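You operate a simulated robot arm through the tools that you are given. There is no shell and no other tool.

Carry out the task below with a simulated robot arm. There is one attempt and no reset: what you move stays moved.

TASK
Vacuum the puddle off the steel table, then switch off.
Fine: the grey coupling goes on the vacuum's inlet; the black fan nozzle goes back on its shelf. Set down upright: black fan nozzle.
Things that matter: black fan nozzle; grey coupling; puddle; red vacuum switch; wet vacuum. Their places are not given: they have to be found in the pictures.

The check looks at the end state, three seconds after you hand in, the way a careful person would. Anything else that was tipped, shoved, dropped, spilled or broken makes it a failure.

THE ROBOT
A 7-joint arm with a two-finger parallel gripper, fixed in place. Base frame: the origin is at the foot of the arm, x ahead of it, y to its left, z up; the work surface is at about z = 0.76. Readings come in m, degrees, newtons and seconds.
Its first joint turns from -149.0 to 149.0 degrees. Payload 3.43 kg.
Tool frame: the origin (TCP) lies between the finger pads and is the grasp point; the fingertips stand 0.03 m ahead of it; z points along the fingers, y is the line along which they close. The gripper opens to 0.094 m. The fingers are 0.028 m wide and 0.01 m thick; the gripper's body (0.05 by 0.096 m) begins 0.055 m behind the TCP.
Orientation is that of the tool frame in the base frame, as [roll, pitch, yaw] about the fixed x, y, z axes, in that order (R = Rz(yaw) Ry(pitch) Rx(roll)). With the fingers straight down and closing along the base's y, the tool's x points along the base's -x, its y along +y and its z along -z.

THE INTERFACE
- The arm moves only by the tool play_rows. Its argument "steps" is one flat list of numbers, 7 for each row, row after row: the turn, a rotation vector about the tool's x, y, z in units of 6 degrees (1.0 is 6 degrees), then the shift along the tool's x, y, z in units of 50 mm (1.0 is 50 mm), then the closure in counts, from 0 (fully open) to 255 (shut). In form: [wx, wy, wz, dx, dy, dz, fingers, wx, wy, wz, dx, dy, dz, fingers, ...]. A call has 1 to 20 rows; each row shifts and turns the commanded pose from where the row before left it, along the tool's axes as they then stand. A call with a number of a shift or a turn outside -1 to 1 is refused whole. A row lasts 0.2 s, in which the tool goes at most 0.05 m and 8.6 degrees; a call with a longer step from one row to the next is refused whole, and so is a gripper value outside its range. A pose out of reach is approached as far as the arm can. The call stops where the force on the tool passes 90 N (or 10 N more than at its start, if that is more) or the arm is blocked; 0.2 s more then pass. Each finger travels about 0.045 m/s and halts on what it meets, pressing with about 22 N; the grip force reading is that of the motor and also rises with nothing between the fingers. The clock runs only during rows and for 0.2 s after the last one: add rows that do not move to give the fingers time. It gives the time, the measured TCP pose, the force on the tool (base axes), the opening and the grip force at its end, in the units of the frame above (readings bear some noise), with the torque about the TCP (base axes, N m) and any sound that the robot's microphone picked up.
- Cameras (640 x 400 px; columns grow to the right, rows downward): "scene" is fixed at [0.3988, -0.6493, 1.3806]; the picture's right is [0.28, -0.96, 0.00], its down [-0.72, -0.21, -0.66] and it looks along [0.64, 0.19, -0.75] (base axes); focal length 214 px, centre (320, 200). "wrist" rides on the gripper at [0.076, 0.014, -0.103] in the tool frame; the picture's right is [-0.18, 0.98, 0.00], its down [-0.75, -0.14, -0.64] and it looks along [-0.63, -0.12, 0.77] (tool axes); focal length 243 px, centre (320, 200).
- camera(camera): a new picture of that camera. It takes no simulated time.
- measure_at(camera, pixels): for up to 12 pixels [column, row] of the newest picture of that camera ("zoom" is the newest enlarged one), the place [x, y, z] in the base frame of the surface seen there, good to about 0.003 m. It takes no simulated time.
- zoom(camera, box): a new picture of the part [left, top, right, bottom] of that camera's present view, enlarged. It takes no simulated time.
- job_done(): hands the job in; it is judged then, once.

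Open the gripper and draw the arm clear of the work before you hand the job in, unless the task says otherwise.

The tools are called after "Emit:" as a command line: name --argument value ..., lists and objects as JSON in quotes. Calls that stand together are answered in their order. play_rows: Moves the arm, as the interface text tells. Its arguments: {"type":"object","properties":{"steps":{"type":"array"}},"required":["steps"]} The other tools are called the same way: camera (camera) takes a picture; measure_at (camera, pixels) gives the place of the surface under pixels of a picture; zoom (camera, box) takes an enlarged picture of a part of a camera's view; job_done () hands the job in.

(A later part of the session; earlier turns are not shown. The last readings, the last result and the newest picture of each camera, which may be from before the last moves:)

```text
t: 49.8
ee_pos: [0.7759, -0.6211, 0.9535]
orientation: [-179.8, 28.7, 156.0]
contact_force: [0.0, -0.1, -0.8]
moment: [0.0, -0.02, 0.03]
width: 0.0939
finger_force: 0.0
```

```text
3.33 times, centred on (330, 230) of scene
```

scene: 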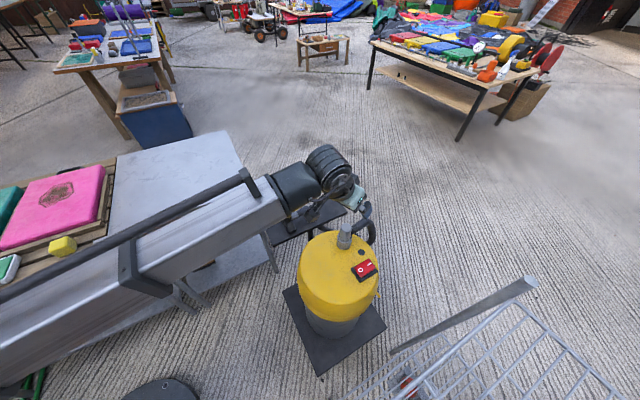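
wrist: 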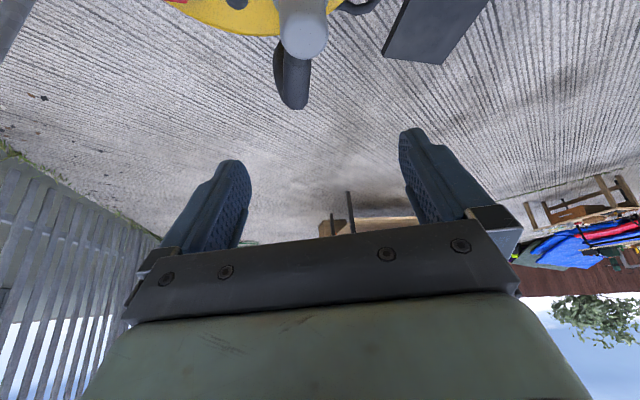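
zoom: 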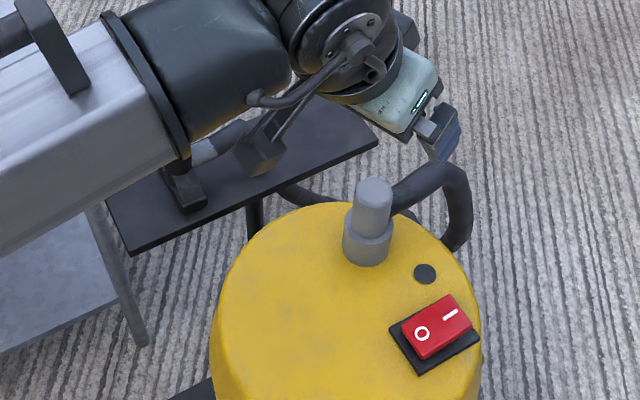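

The coupling stands on the inlet with the hose attached. Next is the switch: "I" side appears raised at about (0.712,−0.719). I zoom in and measure it.

Emit:
zoom --camera "scene" --box '[342, 253, 386, 286]'

Emit:
measure_at --camera "zoom" --pixels '[[270, 235], [330, 205], [380, 165], [420, 140], [350, 120], [430, 190], [225, 205], [280, 275], [390, 110], [460, 170], [200, 250], [270, 320]]'

```text
12.12 times, centred on (364, 270) of scene
```

zoom: 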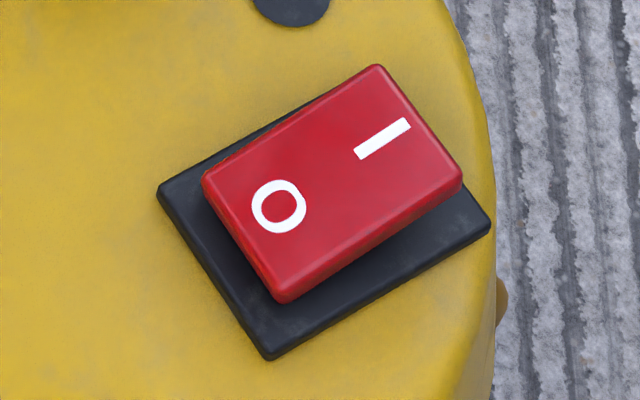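

```text
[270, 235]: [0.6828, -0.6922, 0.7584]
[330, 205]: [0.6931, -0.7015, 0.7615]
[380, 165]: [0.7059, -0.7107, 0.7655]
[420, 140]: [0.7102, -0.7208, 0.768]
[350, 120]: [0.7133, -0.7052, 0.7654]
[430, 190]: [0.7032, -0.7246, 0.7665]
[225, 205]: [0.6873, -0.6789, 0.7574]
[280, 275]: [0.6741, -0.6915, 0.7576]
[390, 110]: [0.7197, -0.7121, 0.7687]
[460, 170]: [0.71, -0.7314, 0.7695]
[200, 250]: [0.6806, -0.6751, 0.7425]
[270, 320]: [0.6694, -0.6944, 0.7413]
```

Rocker spans from O-end (0.681,−0.685,0.757) to I-end (0.715,−0.722,0.769). I close the fingers and move to above the I side at (0.709,−0.716), stopping 60 mm above.

Emit:
play_rows --steps '[0, 0, 0, 0.131, -0.759, -0.072, 255, 0, 0, 0, 0.131, -0.759, -0.072, 255, 0, 0, 0, 0.131, -0.759, -0.072, 255, 0, 0, 0, 0, 0, 0, 255, 0, 0, 0, 0.3, 0, 0.547, 255, 0, 0, 0, 0.3, 0, 0.547, 255, 0, 0, 0, 0.3, 0, 0.547, 255, 0, 0, 0, 0, 0, 0, 255]'

Emit:
camera --camera "wrist"

Emit:
camera --camera "scene"

Emit:
zoom --camera "scene" --box '[310, 215, 410, 290]'

```text
t: 51.6
ee_pos: [0.7088, -0.719, 0.857]
orientation: [-179.8, 28.8, 156.0]
contact_force: [0.3, -0.8, -0.2]
moment: [-0.02, -0.02, -0.02]
width: 0.0
finger_force: 22.4
```

```text
taken
```

wrist: 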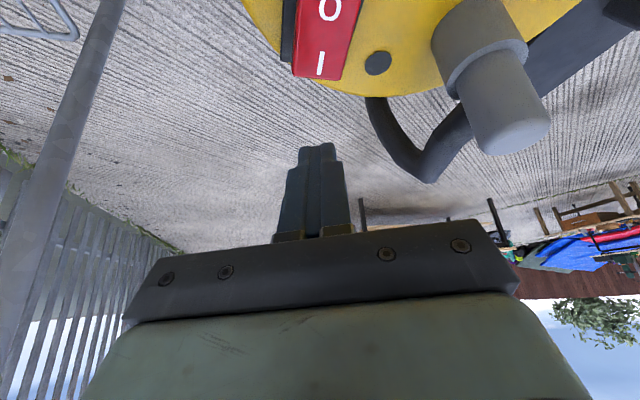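

```text
taken
```

scene: 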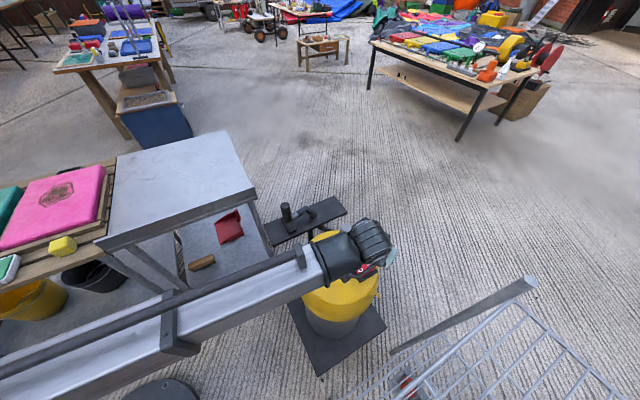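

```text
5.33 times, centred on (360, 252) of scene
```

zoom: 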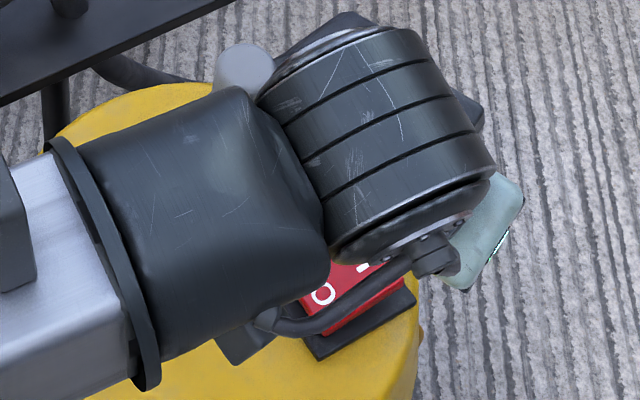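

The fingertip is above the I side. The cuff looks near the coupling top, so I measure arm points to check the clearance before pressing.

Emit:
measure_at --camera "scene" --pixels '[[346, 228], [345, 236], [345, 246], [352, 238], [358, 226], [372, 222], [376, 235], [335, 262], [326, 270], [355, 260], [340, 250], [384, 255]]'

Emit:
measure_at --camera "wrist" --pixels '[[520, 125], [545, 115], [500, 148], [490, 60], [319, 65], [318, 150]]'

```text
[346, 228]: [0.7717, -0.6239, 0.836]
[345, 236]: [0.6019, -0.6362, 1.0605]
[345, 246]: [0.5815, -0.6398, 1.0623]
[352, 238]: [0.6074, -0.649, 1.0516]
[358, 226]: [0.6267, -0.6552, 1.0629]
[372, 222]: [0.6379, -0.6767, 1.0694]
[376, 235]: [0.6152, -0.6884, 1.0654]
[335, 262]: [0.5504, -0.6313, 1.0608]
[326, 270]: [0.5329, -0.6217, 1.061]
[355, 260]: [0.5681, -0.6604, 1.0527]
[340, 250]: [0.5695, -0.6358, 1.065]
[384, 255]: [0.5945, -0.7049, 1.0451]
```

```text
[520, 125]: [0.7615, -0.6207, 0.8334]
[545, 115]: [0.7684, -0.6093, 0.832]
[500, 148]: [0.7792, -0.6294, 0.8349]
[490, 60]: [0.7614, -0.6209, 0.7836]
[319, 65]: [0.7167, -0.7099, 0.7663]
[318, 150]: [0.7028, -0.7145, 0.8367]
```

Clearance is ample. I shift 3 mm toward the rocker's centre and lower to just above it, then press in small steps.

Emit:
play_rows --steps '[0, 0, 0, 0.265, 0.015, 0.425, 255, 0, 0, 0, 0.265, 0.015, 0.425, 255, 0, 0, 0, 0, 0, 0, 255]'

Emit:
play_rows --steps '[0, 0, 0, 0.0195, 0, 0.035, 255, 0, 0, 0, 0.0195, 0, 0.035, 255, 0, 0, 0, 0.0195, 0, 0.035, 255, 0, 0, 0, 0.0195, 0, 0.035, 255, 0, 0, 0, 0.0195, 0, 0.035, 255, 0, 0, 0, 0, 0, 0, 255]'

Emit:
camera --camera "wrist"

```text
t: 52.4
ee_pos: [0.705, -0.7151, 0.8069]
orientation: [-179.8, 28.8, 156.0]
contact_force: [0.2, 0.0, -0.4]
moment: [-0.02, 0.0, -0.01]
width: 0.0
finger_force: 22.0
```

```text
t: 53.8
ee_pos: [0.7042, -0.7153, 0.7989]
orientation: [-179.9, 28.8, 156.0]
contact_force: [0.2, 0.1, -1.2]
moment: [0.0, 0.0, 0.03]
width: 0.0
finger_force: 22.2
```

```text
taken
```

wrist: 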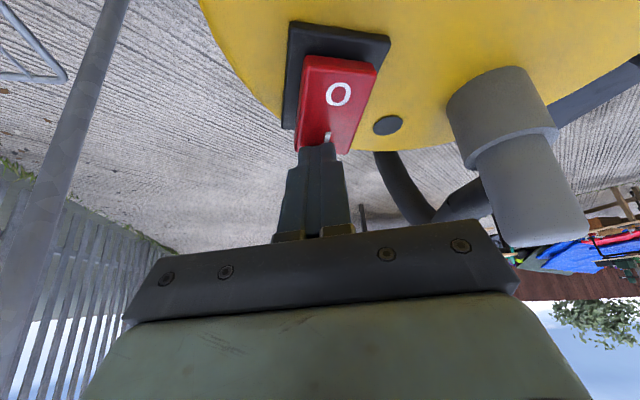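

The fingertips are just over the "I" mark at (322,142). I continue pressing.

Emit:
play_rows --steps '[0, 0, 0, 0.0195, 0, 0.035, 255, 0, 0, 0, 0.0195, 0, 0.035, 255, 0, 0, 0, 0.0195, 0, 0.035, 255, 0, 0, 0, 0, 0, 0, 255]'

Emit:
play_rows --steps '[0, 0, 0, 0.0195, 0, 0.035, 255, 0, 0, 0, 0.0195, 0, 0.035, 255, 0, 0, 0, 0, 0, 0, 255]'

Emit:
camera --camera "wrist"

```text
t: 54.8
ee_pos: [0.7044, -0.7153, 0.7917]
orientation: [-179.6, 28.9, 156.0]
contact_force: [-0.8, -1.2, 17.1]
moment: [0.02, -0.03, 0.08]
width: 0.0001
finger_force: 21.6
```

```text
t: 55.6
ee_pos: [0.7052, -0.7134, 0.7925]
orientation: [-179.6, 29.2, 156.0]
contact_force: [-5.3, -2.7, 62.2]
moment: [0.04, -0.15, 0.34]
width: 0.0
finger_force: 21.8
```

```text
taken
```

wrist: 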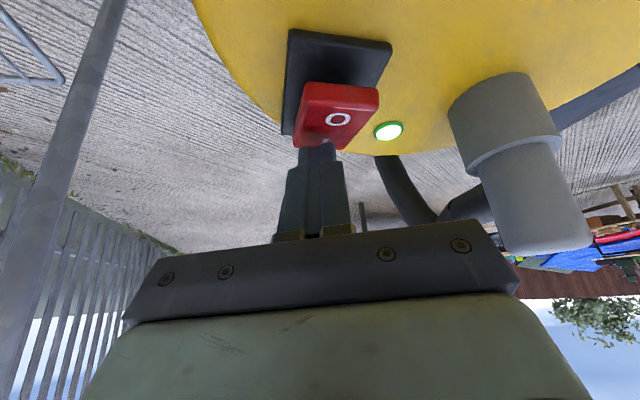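

The green lamp at (388,131) lit up and the rocker flipped: the vacuum is on. I lift off straight up.

Emit:
play_rows --steps '[0, 0, 0, -0.1, 0, -0.175, 255, 0, 0, 0, -0.29, 0, -0.525, 255, 0, 0, 0, -0.29, 0, -0.525, 255, 0, 0, 0, -0.29, 0, -0.525, 255, 0, 0, 0, -0.29, 0, -0.525, 0, 0, 0, 0, -0.29, 0, -0.525, 0, 0, 0, 0, -0.29, 0, -0.525, 0, 0, 0, 0, 0, 0, 0, 0]'

Emit:
camera --camera "scene"

Emit:
camera --camera "wrist"

```text
t: 57.4
ee_pos: [0.7046, -0.714, 0.9784]
orientation: [-179.9, 28.7, 156.1]
contact_force: [0.0, -1.0, -0.8]
moment: [0.0, 0.01, -0.02]
width: 0.0867
finger_force: 0.0
```

```text
taken
```

scene: 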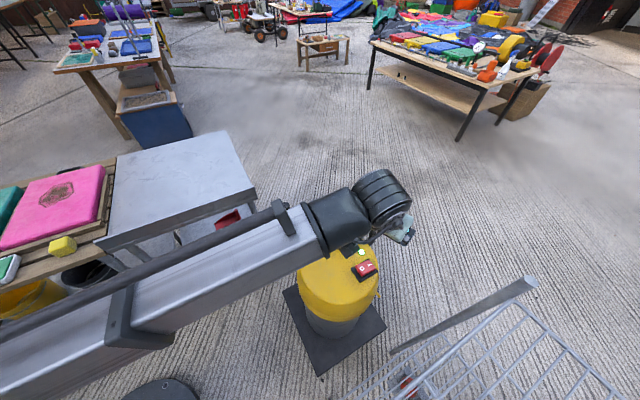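

```text
taken
```

wrist: 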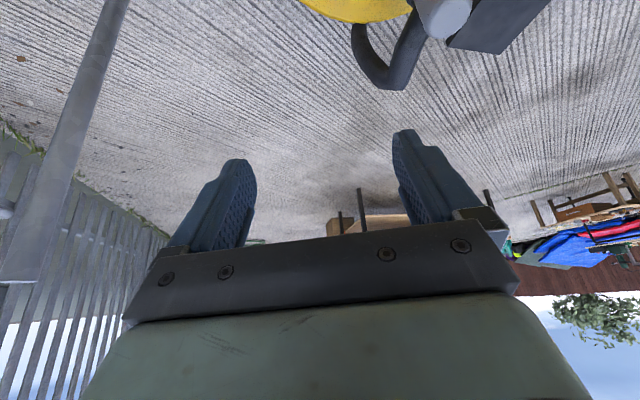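

Arm is clear of the table in the scene view. I make one more careful tile scan of the tabletop for the puddle.

Emit:
zoom --camera "scene" --box '[118, 145, 166, 175]'

Emit:
zoom --camera "scene" --box '[160, 145, 208, 175]'

Emit:
zoom --camera "scene" --box '[200, 145, 248, 175]'

Emit:
zoom --camera "scene" --box '[112, 172, 160, 202]'

Emit:
zoom --camera "scene" --box '[156, 170, 204, 200]'

Emit:
zoom --camera "scene" --box '[200, 168, 248, 198]'

Emit:
zoom --camera "scene" --box '[105, 195, 165, 235]'

```text
13.33 times, centred on (142, 160) of scene
```

zoom: 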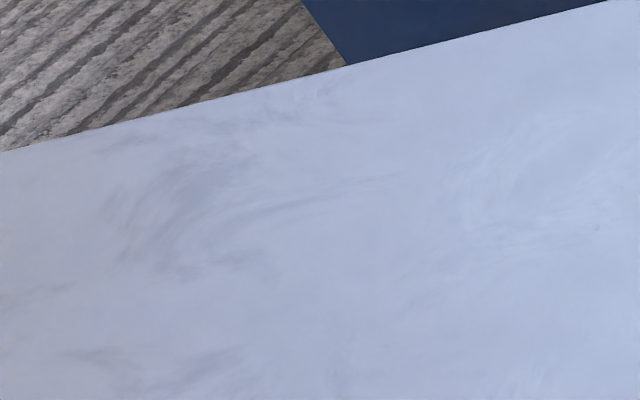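

```text
13.33 times, centred on (184, 160) of scene
```

zoom: 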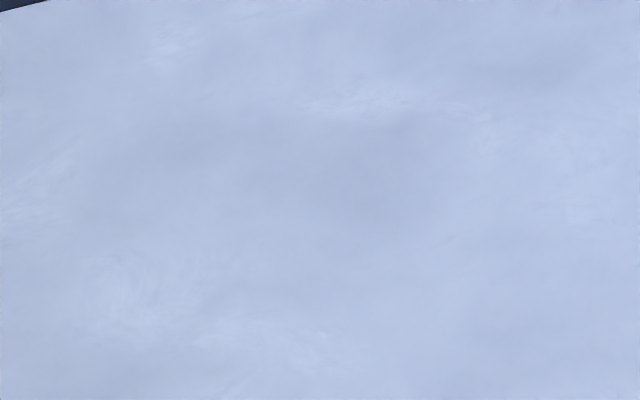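

```text
13.33 times, centred on (224, 160) of scene
```

zoom: 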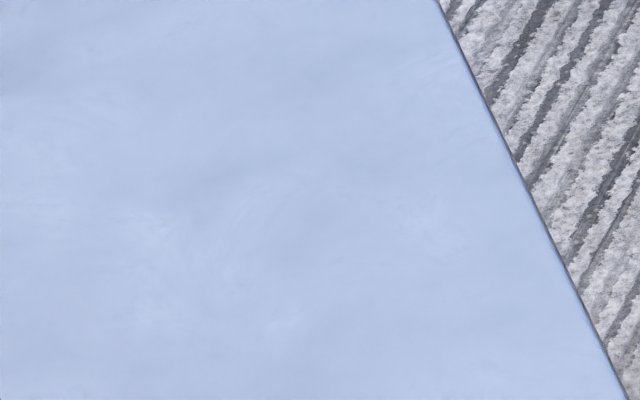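

```text
13.33 times, centred on (136, 187) of scene
```

zoom: 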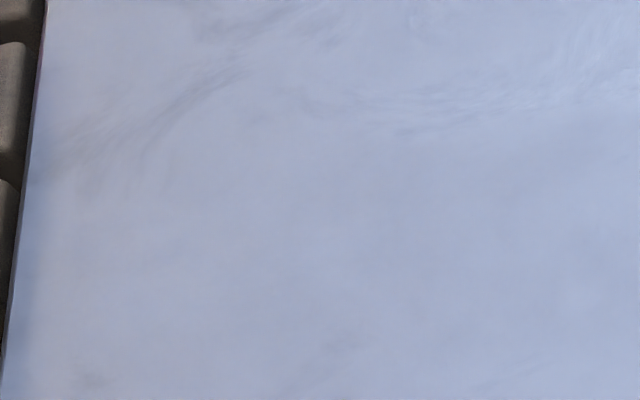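

```text
13.33 times, centred on (180, 185) of scene
```

zoom: 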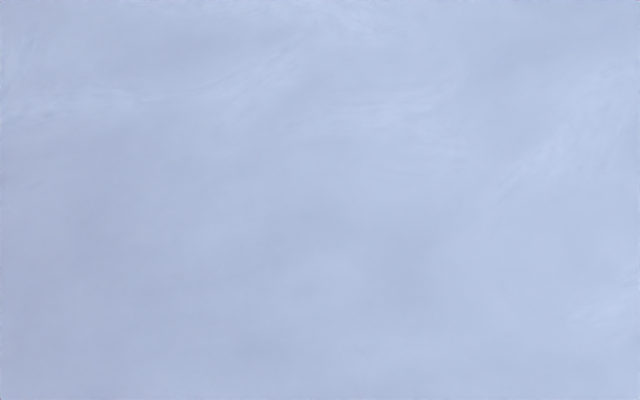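

```text
13.33 times, centred on (224, 183) of scene
```

zoom: 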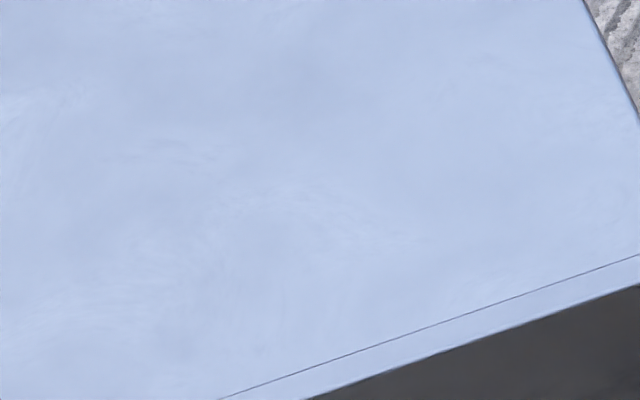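

```text
10.00 times, centred on (135, 215) of scene
```

zoom: 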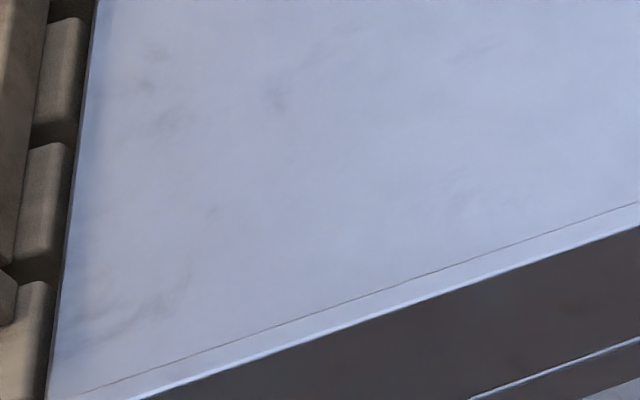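

There is a scratch-free smooth patch around scene pixels x≈125–195, y≈182–199, unlike the rest of the plate — a possible water film. I test by comparing heights inside and outside this patch.

Emit:
measure_at --camera "scene" --pixels '[[140, 188], [148, 188], [156, 188], [164, 188], [172, 188], [180, 188], [140, 194], [148, 194], [156, 194], [164, 194], [172, 194], [180, 194]]'

Emit:
measure_at --camera "scene" --pixels '[[130, 165], [140, 165], [150, 165], [160, 165], [170, 165], [180, 165], [190, 165], [200, 165], [210, 165], [220, 160], [230, 170], [215, 175]]'

Emit:
measure_at --camera "scene" --pixels '[[215, 185], [225, 185], [235, 180], [205, 195], [120, 205], [130, 208], [120, 215], [140, 210], [125, 175], [135, 175], [200, 155], [210, 150]]'

```text
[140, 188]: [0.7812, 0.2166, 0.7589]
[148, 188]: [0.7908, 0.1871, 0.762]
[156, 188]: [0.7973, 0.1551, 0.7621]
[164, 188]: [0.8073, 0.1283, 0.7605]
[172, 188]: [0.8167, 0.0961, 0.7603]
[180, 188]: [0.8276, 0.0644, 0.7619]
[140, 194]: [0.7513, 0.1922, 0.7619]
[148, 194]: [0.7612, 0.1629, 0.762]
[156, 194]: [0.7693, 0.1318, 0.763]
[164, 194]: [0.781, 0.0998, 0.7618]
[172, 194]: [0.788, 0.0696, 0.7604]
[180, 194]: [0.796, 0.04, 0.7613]
```

```text
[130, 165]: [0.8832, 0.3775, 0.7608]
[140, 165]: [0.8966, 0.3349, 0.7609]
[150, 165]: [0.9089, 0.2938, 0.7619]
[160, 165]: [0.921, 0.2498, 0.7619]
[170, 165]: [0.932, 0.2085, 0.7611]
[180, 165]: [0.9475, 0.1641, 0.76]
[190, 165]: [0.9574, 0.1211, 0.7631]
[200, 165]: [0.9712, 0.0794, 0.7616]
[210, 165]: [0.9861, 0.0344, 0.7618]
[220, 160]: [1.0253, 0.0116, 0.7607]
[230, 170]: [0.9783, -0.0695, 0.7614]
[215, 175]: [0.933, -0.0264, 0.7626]
```

```text
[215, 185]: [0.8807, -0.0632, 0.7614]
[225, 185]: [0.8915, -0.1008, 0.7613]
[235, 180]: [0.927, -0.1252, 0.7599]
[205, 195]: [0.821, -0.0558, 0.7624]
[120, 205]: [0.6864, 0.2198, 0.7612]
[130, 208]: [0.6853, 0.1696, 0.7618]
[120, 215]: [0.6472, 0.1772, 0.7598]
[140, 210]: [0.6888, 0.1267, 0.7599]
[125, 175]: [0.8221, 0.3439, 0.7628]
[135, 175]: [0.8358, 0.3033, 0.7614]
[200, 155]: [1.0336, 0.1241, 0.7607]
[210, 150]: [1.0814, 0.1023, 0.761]
```

Heights show no difference (film is too thin), so I'll proceed with the nozzle and check by the effect. I move back over the shelf, high, and set the tool vertical with the fingers closing across the shelf (yaw 136°).

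Emit:
play_rows --steps '[0, 0, 0, 0.021, 0.861, -0.174, 0, 0, 0, 0, 0.021, 0.861, -0.174, 0, 0, 0, 0, 0.021, 0.861, -0.174, 0, 0, 0, 0, 0.021, 0.861, -0.174, 0, 0, 0, 0, 0.021, 0.861, -0.174, 0, 0, 0, 0, 0.021, 0.861, -0.174, 0, 0, 0, 0, 0.021, 0.861, -0.174, 0, 0, 0.96, 0, 0, 0, 0, 0, 0, 0.96, 0, 0, 0, 0, 0, 0, 0.96, 0, 0, 0, 0, 0, 0, 0.96, 0, 0, 0, 0, 0, 0, 0.96, 0, 0, 0, 0, 0, 0, 0, 0.84, 0, 0, 0, 0, 0, 0, 0.83, 0, 0, 0, 0, 0, 0, 0.83, 0, 0, 0, 0, 0, 0, 0.83, 0, 0, 0, 0, 0, 0, 0, 0, 0, 0, 0]'

Emit:
camera --camera "wrist"

Emit:
camera --camera "scene"

```text
t: 61.0
ee_pos: [0.7951, -0.4242, 1.0252]
orientation: [-179.8, 0.0, 135.9]
contact_force: [0.0, 0.3, 0.2]
moment: [0.01, 0.01, 0.02]
width: 0.0939
finger_force: 0.1
```

```text
taken
```

wrist: 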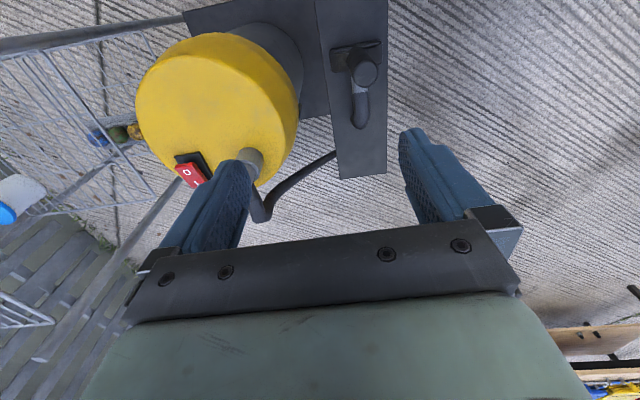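

```text
taken
```

scene: 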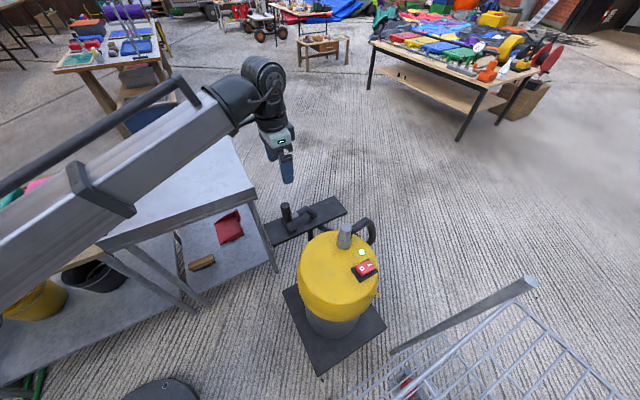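

Lamp stays green. I zoom on the nozzle at (360,70) and measure its handle.

Emit:
zoom --camera "wrist" --box '[310, 25, 420, 140]'

Emit:
measure_at --camera "wrist" --pixels '[[364, 72], [356, 72], [373, 72], [364, 64], [364, 80], [335, 62], [378, 45], [345, 52], [332, 50], [378, 70], [362, 100], [357, 115]]'

Emit:
measure_at --camera "scene" --pixels '[[286, 205], [284, 205], [289, 206], [286, 203], [286, 215], [288, 223], [294, 230], [285, 221], [296, 226]]'

```text
3.48 times, centred on (365, 82) of wrist
```

zoom: 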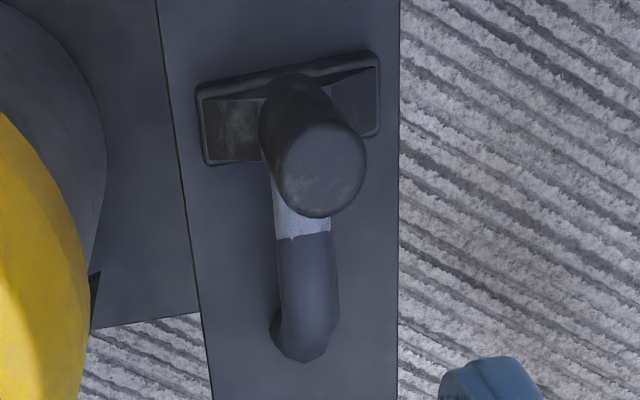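

```text
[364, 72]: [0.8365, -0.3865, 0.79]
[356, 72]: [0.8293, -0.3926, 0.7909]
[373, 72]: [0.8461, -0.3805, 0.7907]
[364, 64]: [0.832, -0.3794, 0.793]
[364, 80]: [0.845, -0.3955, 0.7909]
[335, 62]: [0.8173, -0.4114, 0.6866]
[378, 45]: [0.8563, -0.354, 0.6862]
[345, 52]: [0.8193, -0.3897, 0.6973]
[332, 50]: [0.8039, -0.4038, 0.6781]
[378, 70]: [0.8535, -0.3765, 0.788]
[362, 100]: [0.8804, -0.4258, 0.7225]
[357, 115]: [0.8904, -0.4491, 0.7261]
```

```text
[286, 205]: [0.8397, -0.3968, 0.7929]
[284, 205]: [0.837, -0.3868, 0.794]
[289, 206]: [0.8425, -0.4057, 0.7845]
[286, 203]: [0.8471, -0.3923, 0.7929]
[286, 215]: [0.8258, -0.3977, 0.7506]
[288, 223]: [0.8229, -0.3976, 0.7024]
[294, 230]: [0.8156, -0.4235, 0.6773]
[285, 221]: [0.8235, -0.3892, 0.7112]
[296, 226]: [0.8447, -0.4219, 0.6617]
```

Nozzle handle centre is ≈(0.838,−0.390), top z 0.793, foot ~75 mm long across the shelf. I align above it and descend to ~60 mm above grasp height.

Emit:
play_rows --steps '[0, 0, 0, -0.071, 0.544, 0, 0, 0, 0, 0, -0.071, 0.544, 0, 0, 0, 0, 0, 0, 0, 0.9, 0, 0, 0, 0, 0, 0, 0.9, 0, 0, 0, 0, 0, 0, 0.9, 0, 0, 0, 0, 0, 0, 0.9, 0, 0, 0, 0, 0, 0, 0, 0]'

Emit:
camera --camera "wrist"

Emit:
zoom --camera "scene" --box '[220, 140, 380, 260]'

```text
t: 62.6
ee_pos: [0.838, -0.3908, 0.8444]
orientation: [-179.8, 0.1, 135.9]
contact_force: [0.6, -0.2, 0.3]
moment: [0.01, 0.01, 0.01]
width: 0.0938
finger_force: 0.0
```

```text
taken
```

wrist: 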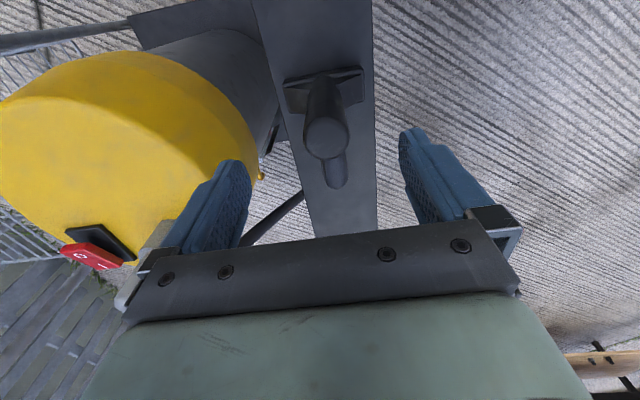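

```text
3.33 times, centred on (300, 200) of scene
```

zoom: 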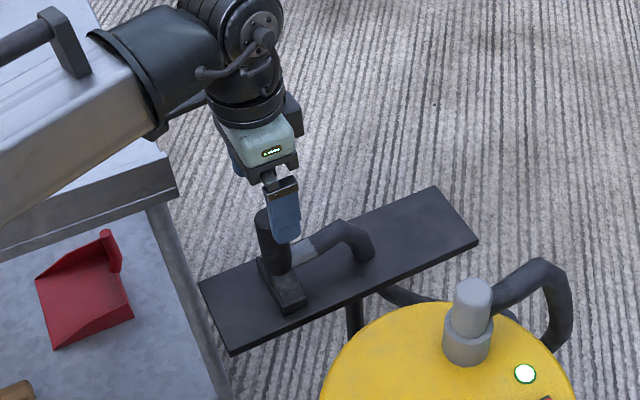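

Well aligned above the nozzle handle (326,130). I descend the remaining 82 mm and close.

Emit:
play_rows --steps '[0, 0, 0, 0, 0, 0.6, 0, 0, 0, 0, 0, 0, 0.6, 0, 0, 0, 0, 0, 0, 0.44, 0, 0, 0, 0, 0, 0, 0, 0]'

Emit:
camera --camera "wrist"

Emit:
zoom --camera "scene" --box '[220, 140, 380, 260]'

```text
t: 63.6
ee_pos: [0.8379, -0.3873, 0.7625]
orientation: [-179.9, 0.0, 135.9]
contact_force: [-0.2, -0.1, -0.3]
moment: [0.03, 0.01, 0.0]
width: 0.0941
finger_force: 0.0
```

```text
taken
```

wrist: 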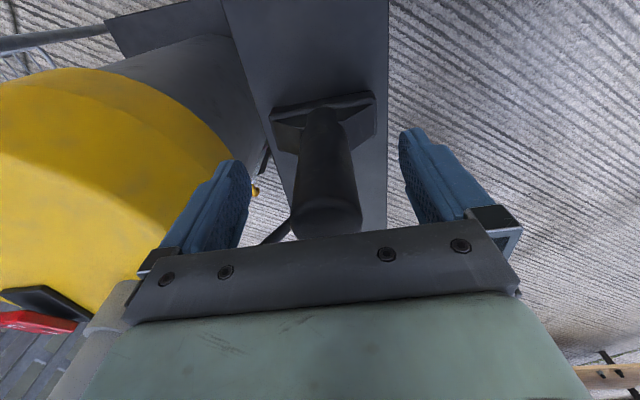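

```text
3.33 times, centred on (300, 200) of scene
```

zoom: 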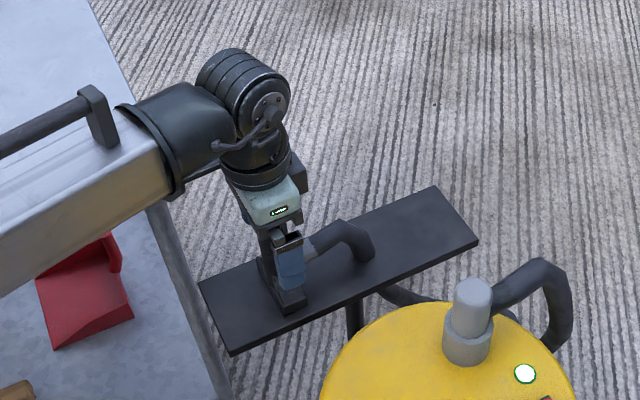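

Fingers are around the handle, no contact. I close the gripper.

Emit:
play_rows --steps '[0, 0, 0, 0, 0, 0, 255, 0, 0, 0, 0, 0, 0, 255, 0, 0, 0, 0, 0, 0, 255, 0, 0, 0, 0, 0, 0, 255, 0, 0, 0, 0, 0, 0, 255, 0, 0, 0, 0, 0, 0, 255]'

Emit:
zoom --camera "wrist" --box '[200, 60, 440, 260]'

```text
t: 65.0
ee_pos: [0.8377, -0.3882, 0.7622]
orientation: [-179.8, 0.0, 135.9]
contact_force: [0.1, 0.0, 0.6]
moment: [0.15, -0.1, -0.01]
width: 0.0331
finger_force: 21.8
```

```text
2.00 times, centred on (320, 160) of wrist
```

zoom: 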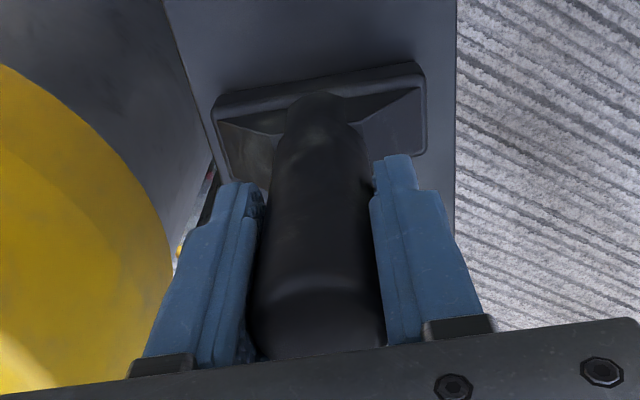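

The nozzle is held (33 mm). I note its rest pose (TCP 0.8377, −0.388, 0.762, yaw 136°) and lift it straight up 0.2 m, then check.

Emit:
play_rows --steps '[0, 0, 0, 0, 0, -0.2, 255, 0, 0, 0, 0, 0, -0.6, 255, 0, 0, 0, 0, 0, -0.8, 255, 0, 0, 0, 0, 0, -0.8, 255, 0, 0, 0, 0, 0, -0.8, 255, 0, 0, 0, 0, 0, -0.8, 255, 0, 0, 0, 0, 0, 0, 255]'

Emit:
camera --camera "scene"

Emit:
camera --camera "wrist"

Emit:
zoom --camera "scene" --box '[230, 110, 410, 270]'

```text
t: 66.6
ee_pos: [0.8389, -0.3895, 0.9608]
orientation: [-179.7, 0.1, 135.9]
contact_force: [-0.2, -0.1, -0.8]
moment: [0.03, -0.03, -0.02]
width: 0.0335
finger_force: 21.6
```

```text
taken
```

scene: 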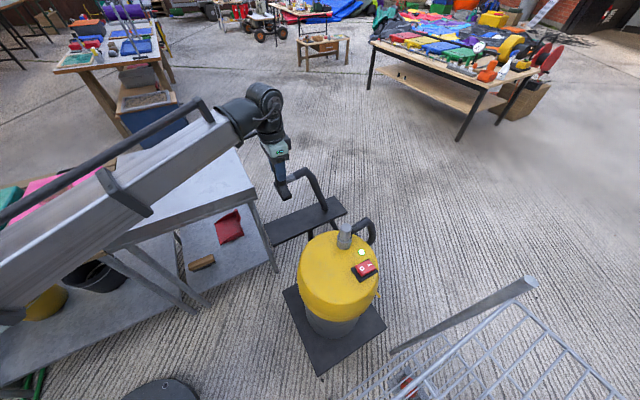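

```text
taken
```

wrist: 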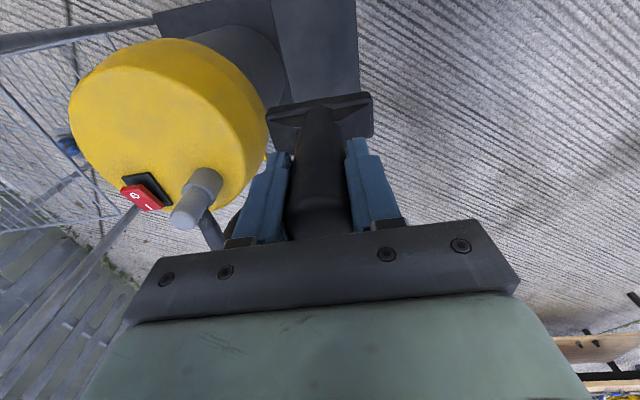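

```text
2.50 times, centred on (320, 190) of scene
```

zoom: 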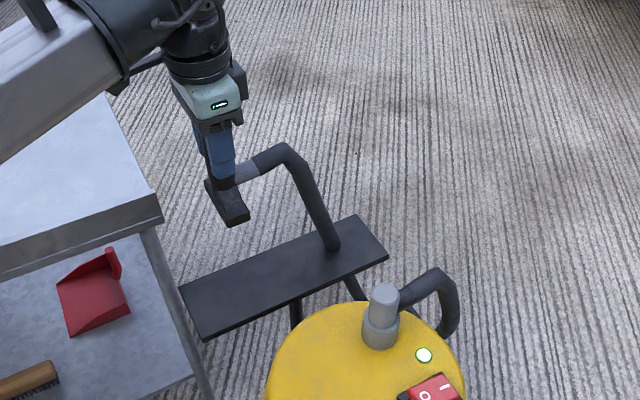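

The hose renders freely (it passes the shelf), and the nozzle hangs upright. I carry it at z≈0.96 (foot ~0.05 above the lip) to over the table at about (0.95,−0.07).

Emit:
play_rows --steps '[0, 0, 0, 0.408, 0.884, 0, 255, 0, 0, 0, 0.408, 0.884, 0, 255, 0, 0, 0, 0.408, 0.884, 0, 255, 0, 0, 0, 0.408, 0.884, 0, 255, 0, 0, 0, 0.408, 0.884, 0, 255, 0, 0, 0, 0.408, 0.884, 0, 255, 0, 0, 0, 0.408, 0.884, 0, 255, 0, 0, 0, 0, 0, 0, 255]'

Emit:
camera --camera "scene"

Emit:
camera --camera "wrist"

Emit:
zoom --camera "scene" --box '[100, 90, 300, 240]'

```text
t: 68.4
ee_pos: [0.9538, -0.0688, 0.9625]
orientation: [-179.8, 0.0, 135.9]
contact_force: [-0.4, -0.1, -1.1]
moment: [0.01, -0.01, -0.01]
width: 0.0333
finger_force: 21.9
```

```text
taken
```

scene: 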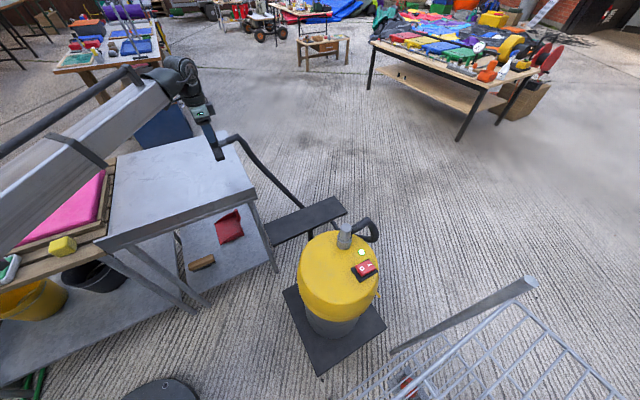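

```text
taken
```

wrist: 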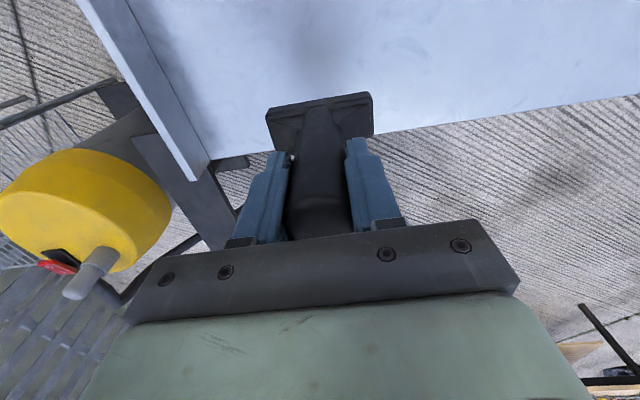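

```text
2.67 times, centred on (200, 165) of scene
```

zoom: 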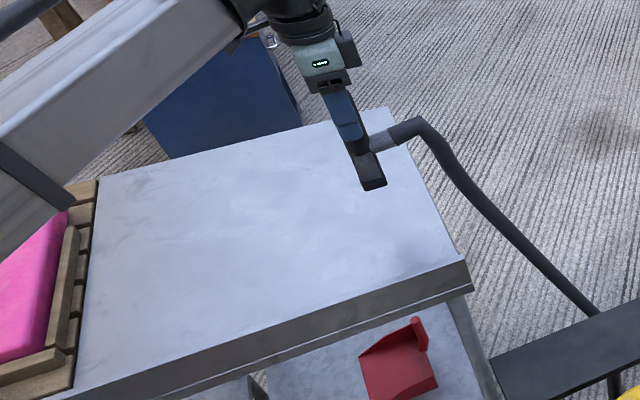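

The wider zoom shows a paler irregular area near zoom (290,210) → scene pixel ≈(189,169). I zoom in there in both cameras.

Emit:
zoom --camera "scene" --box '[140, 140, 230, 196]'

Emit:
zoom --camera "wrist" --box '[90, 0, 400, 180]'

Emit:
zoom --camera "wrist" --box '[360, 0, 640, 150]'

```text
7.11 times, centred on (185, 168) of scene
```

zoom: 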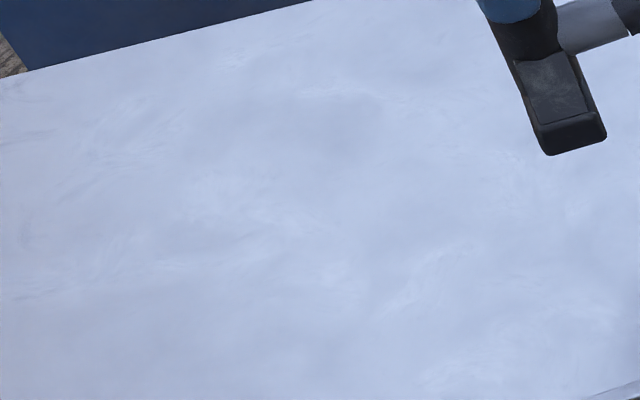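

```text
2.06 times, centred on (245, 90) of wrist
```

zoom: 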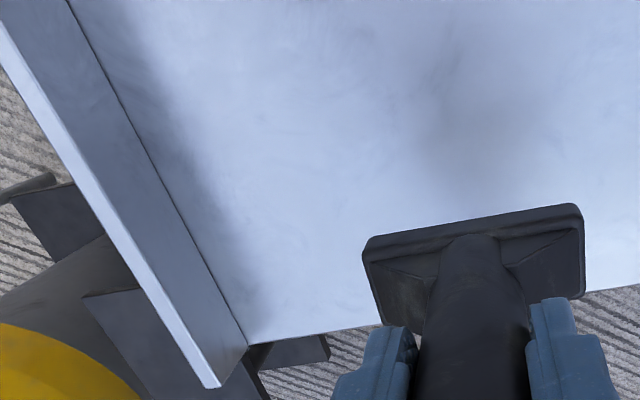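

```text
2.29 times, centred on (500, 75) of wrist
```

zoom: 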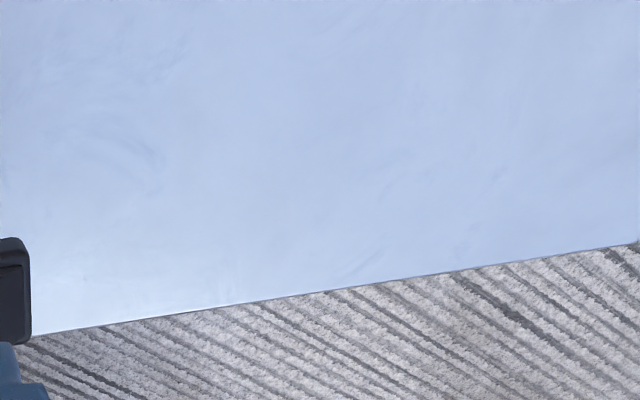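

No crisp outline, so I'll sweep the table systematically. I lower the nozzle here toward the table, stopping a little above.

Emit:
play_rows --steps '[0, 0, 0, 0, 0, 0.6, 255, 0, 0, 0, 0, 0, 0.6, 255, 0, 0, 0, 0, 0, 0.5, 255, 0, 0, 0, 0, 0, 0, 255]'

Emit:
zoom --camera "scene" --box '[190, 115, 250, 165]'

Emit:
camera --camera "wrist"

```text
t: 69.4
ee_pos: [0.9486, -0.0708, 0.8798]
orientation: [-179.7, 0.0, 135.9]
contact_force: [0.9, -0.1, -1.4]
moment: [-0.01, 0.0, 0.02]
width: 0.0333
finger_force: 22.2
```

```text
8.00 times, centred on (220, 140) of scene
```

zoom: 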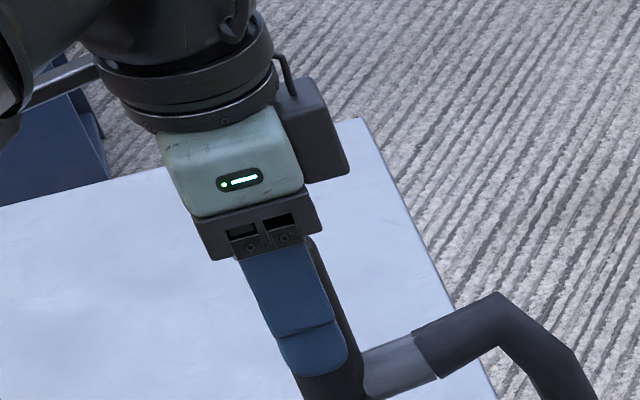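

```text
taken
```

wrist: 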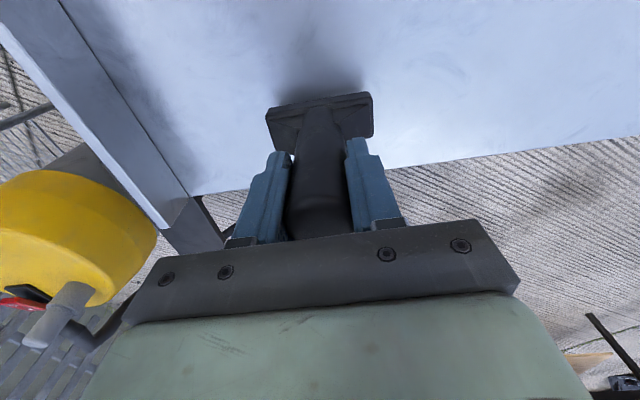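

Foot bottom is estimated ~17 mm above the table. I lower in small steps to find contact and calibrate the height.

Emit:
play_rows --steps '[0, 0, 0, 0, 0, 0.14, 255, 0, 0, 0, 0, 0, 0.14, 255, 0, 0, 0, 0, 0, 0.02, 255, 0, 0, 0, 0, 0, 0, 255]'

Emit:
play_rows --steps '[0, 0, 0, 0, 0, 0.03, 255, 0, 0, 0, 0, 0, 0.03, 255, 0, 0, 0, 0, 0, 0, 255]'

Emit:
zoom --camera "scene" --box '[190, 125, 260, 185]'

```text
t: 70.4
ee_pos: [0.9513, -0.0697, 0.8634]
orientation: [-179.7, -0.1, 135.9]
contact_force: [-0.5, 0.3, -0.5]
moment: [-0.02, -0.02, -0.02]
width: 0.0332
finger_force: 22.4
```

```text
t: 71.2
ee_pos: [0.9507, -0.0703, 0.8611]
orientation: [-179.7, 0.1, 135.9]
contact_force: [-2.1, -4.6, 16.2]
moment: [0.04, -0.13, -0.02]
width: 0.0333
finger_force: 22.0
```

```text
6.67 times, centred on (225, 155) of scene
```

zoom: 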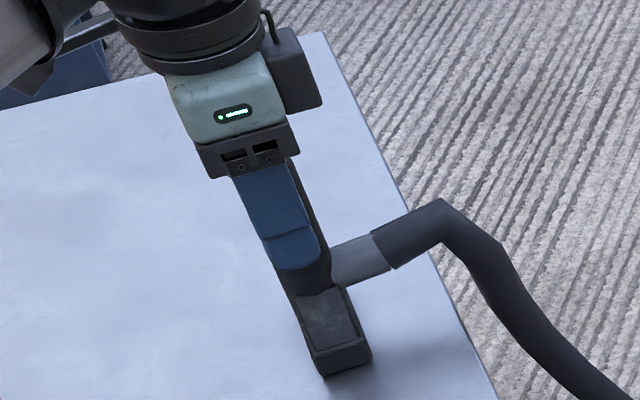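

Contact at TCP z≈0.862. I raise 2 mm and sweep the first stripe along the table (toward the base side), 0.35 m.

Emit:
play_rows --steps '[0, 0, 0, 0, 0, -0.045, 255, 0, 0, 0, 0.5, 0, 0, 255, 0, 0, 0, 0.5, 0, 0, 255, 0, 0, 0, 0.5, 0, 0, 255, 0, 0, 0, 0.5, 0, 0, 255, 0, 0, 0, 0.5, 0, 0, 255, 0, 0, 0, 0.5, 0, 0, 255, 0, 0, 0, 0, 0, 0, 255]'

Emit:
camera --camera "wrist"

Emit:
zoom --camera "scene" --box '[100, 120, 270, 240]'

```text
t: 73.0
ee_pos: [0.8415, 0.0332, 0.8613]
orientation: [-179.8, 0.0, 135.9]
contact_force: [-0.9, -0.6, -0.6]
moment: [0.01, 0.01, 0.0]
width: 0.0333
finger_force: 22.0
```

```text
taken
```

wrist: 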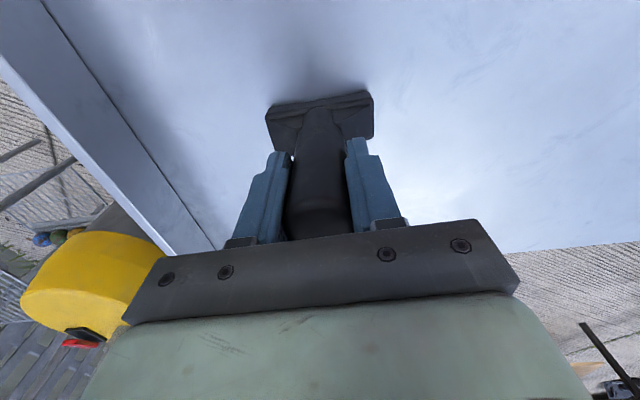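

```text
3.33 times, centred on (185, 180) of scene
```

zoom: 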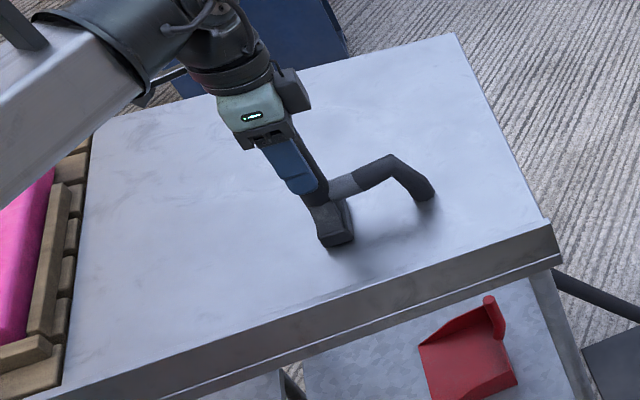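

No sound reported and no obstruction. I continue this stripe toward the lower-u end.

Emit:
play_rows --steps '[0, 0, 0, 0.5, 0, 0, 255, 0, 0, 0, 0.5, 0, 0, 255, 0, 0, 0, 0.5, 0, 0, 255, 0, 0, 0, 0.5, 0, 0, 255, 0, 0, 0, 0.5, 0, 0, 255, 0, 0, 0, 0.5, 0, 0, 255, 0, 0, 0, 0.5, 0, 0, 255, 0, 0, 0, 0, 0, 0, 255]'

Emit:
camera --camera "wrist"

Emit:
camera --camera "scene"

Emit:
zoom --camera "scene" --box '[100, 120, 270, 240]'

```text
t: 74.8
ee_pos: [0.7194, 0.1559, 0.8623]
orientation: [-179.8, 0.0, 135.9]
contact_force: [0.8, 0.2, -0.4]
moment: [-0.02, 0.01, 0.01]
width: 0.0329
finger_force: 21.7
```

```text
taken
```

wrist: 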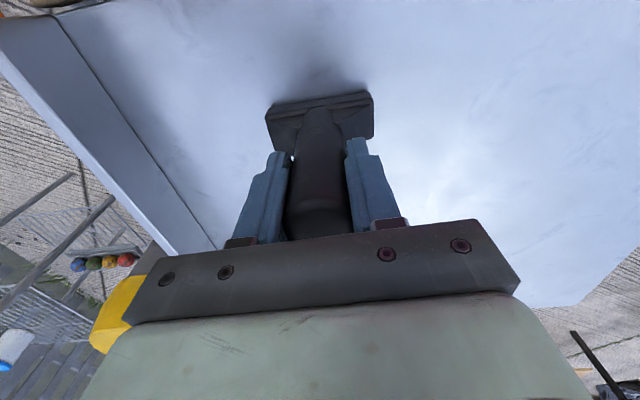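

```text
taken
```

scene: 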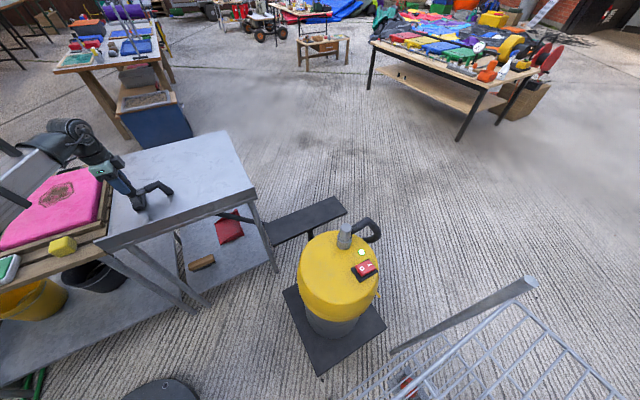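

```text
3.33 times, centred on (185, 180) of scene
```

zoom: 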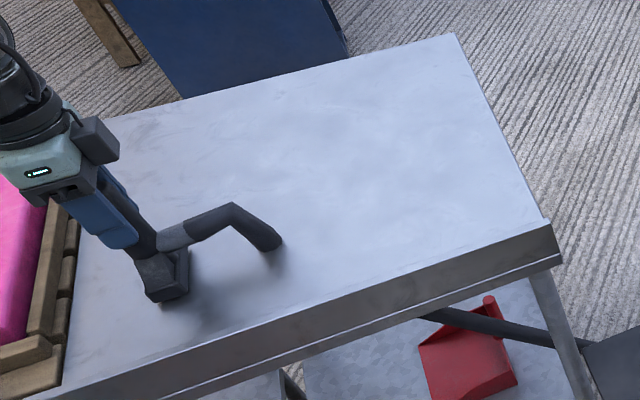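

I zoom on the bright patterned area right of the nozzle in the wrist view (480,150).

Emit:
zoom --camera "wrist" --box '[370, 0, 640, 300]'

Emit:
zoom --camera "scene" --box '[150, 135, 240, 191]'

```text
1.33 times, centred on (505, 150) of wrist
```

zoom: 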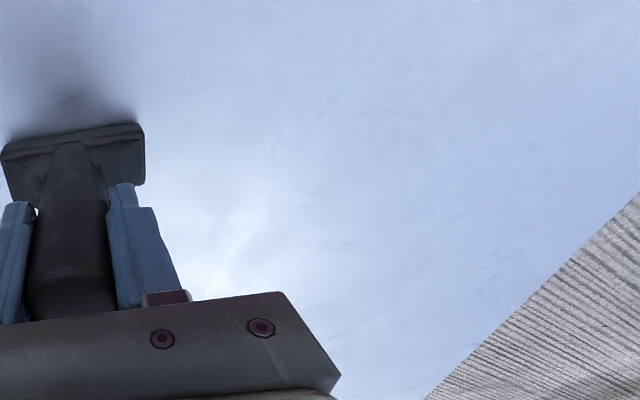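

```text
7.11 times, centred on (195, 163) of scene
```

zoom: 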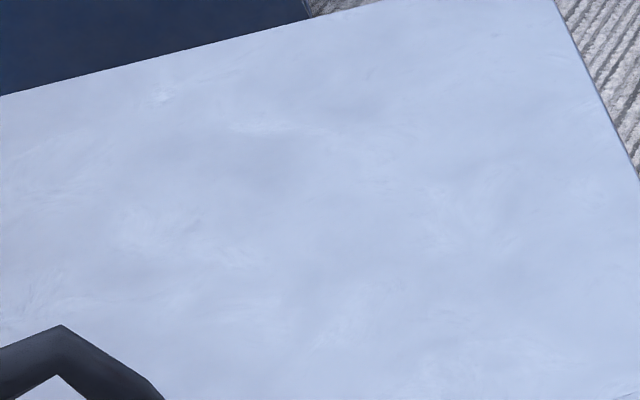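

Nothing conclusive; I keep sweeping. Next stripe 60 mm further from the lip, sweeping back toward the far-right end.

Emit:
play_rows --steps '[0, 0, 0, 0, 0.6, 0, 255, 0, 0, 0, 0, 0.6, 0, 255, 0, 0, 0, -0.6, 0, 0, 255, 0, 0, 0, -0.6, 0, 0, 255, 0, 0, 0, -0.6, 0, 0, 255, 0, 0, 0, -0.6, 0, 0, 255, 0, 0, 0, -0.6, 0, 0, 255, 0, 0, 0, -0.6, 0, 0, 255, 0, 0, 0, -0.6, 0, 0, 255, 0, 0, 0, -0.6, 0, 0, 255, 0, 0, 0, -0.6, 0, 0, 255, 0, 0, 0, -0.6, 0, 0, 255, 0, 0, 0, 0, 0, 0, 255]'

Emit:
camera --camera "wrist"

Emit:
zoom --camera "scene" --box '[100, 120, 270, 240]'

```text
t: 77.6
ee_pos: [0.9735, -0.0117, 0.8611]
orientation: [-179.8, 0.0, 135.9]
contact_force: [0.8, 0.1, -1.1]
moment: [0.01, 0.0, 0.01]
width: 0.033
finger_force: 21.8
```

```text
taken
```

wrist: 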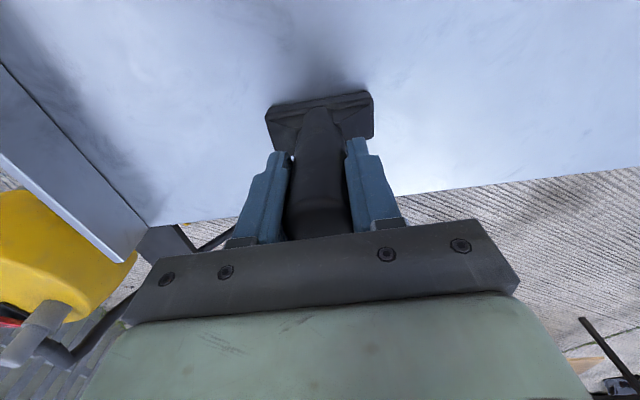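

```text
3.33 times, centred on (185, 180) of scene
```

zoom: 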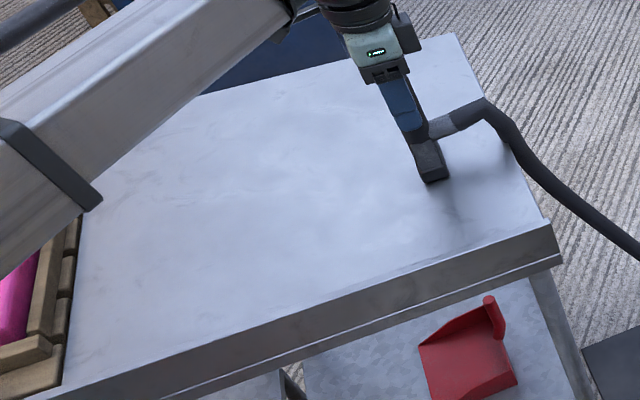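

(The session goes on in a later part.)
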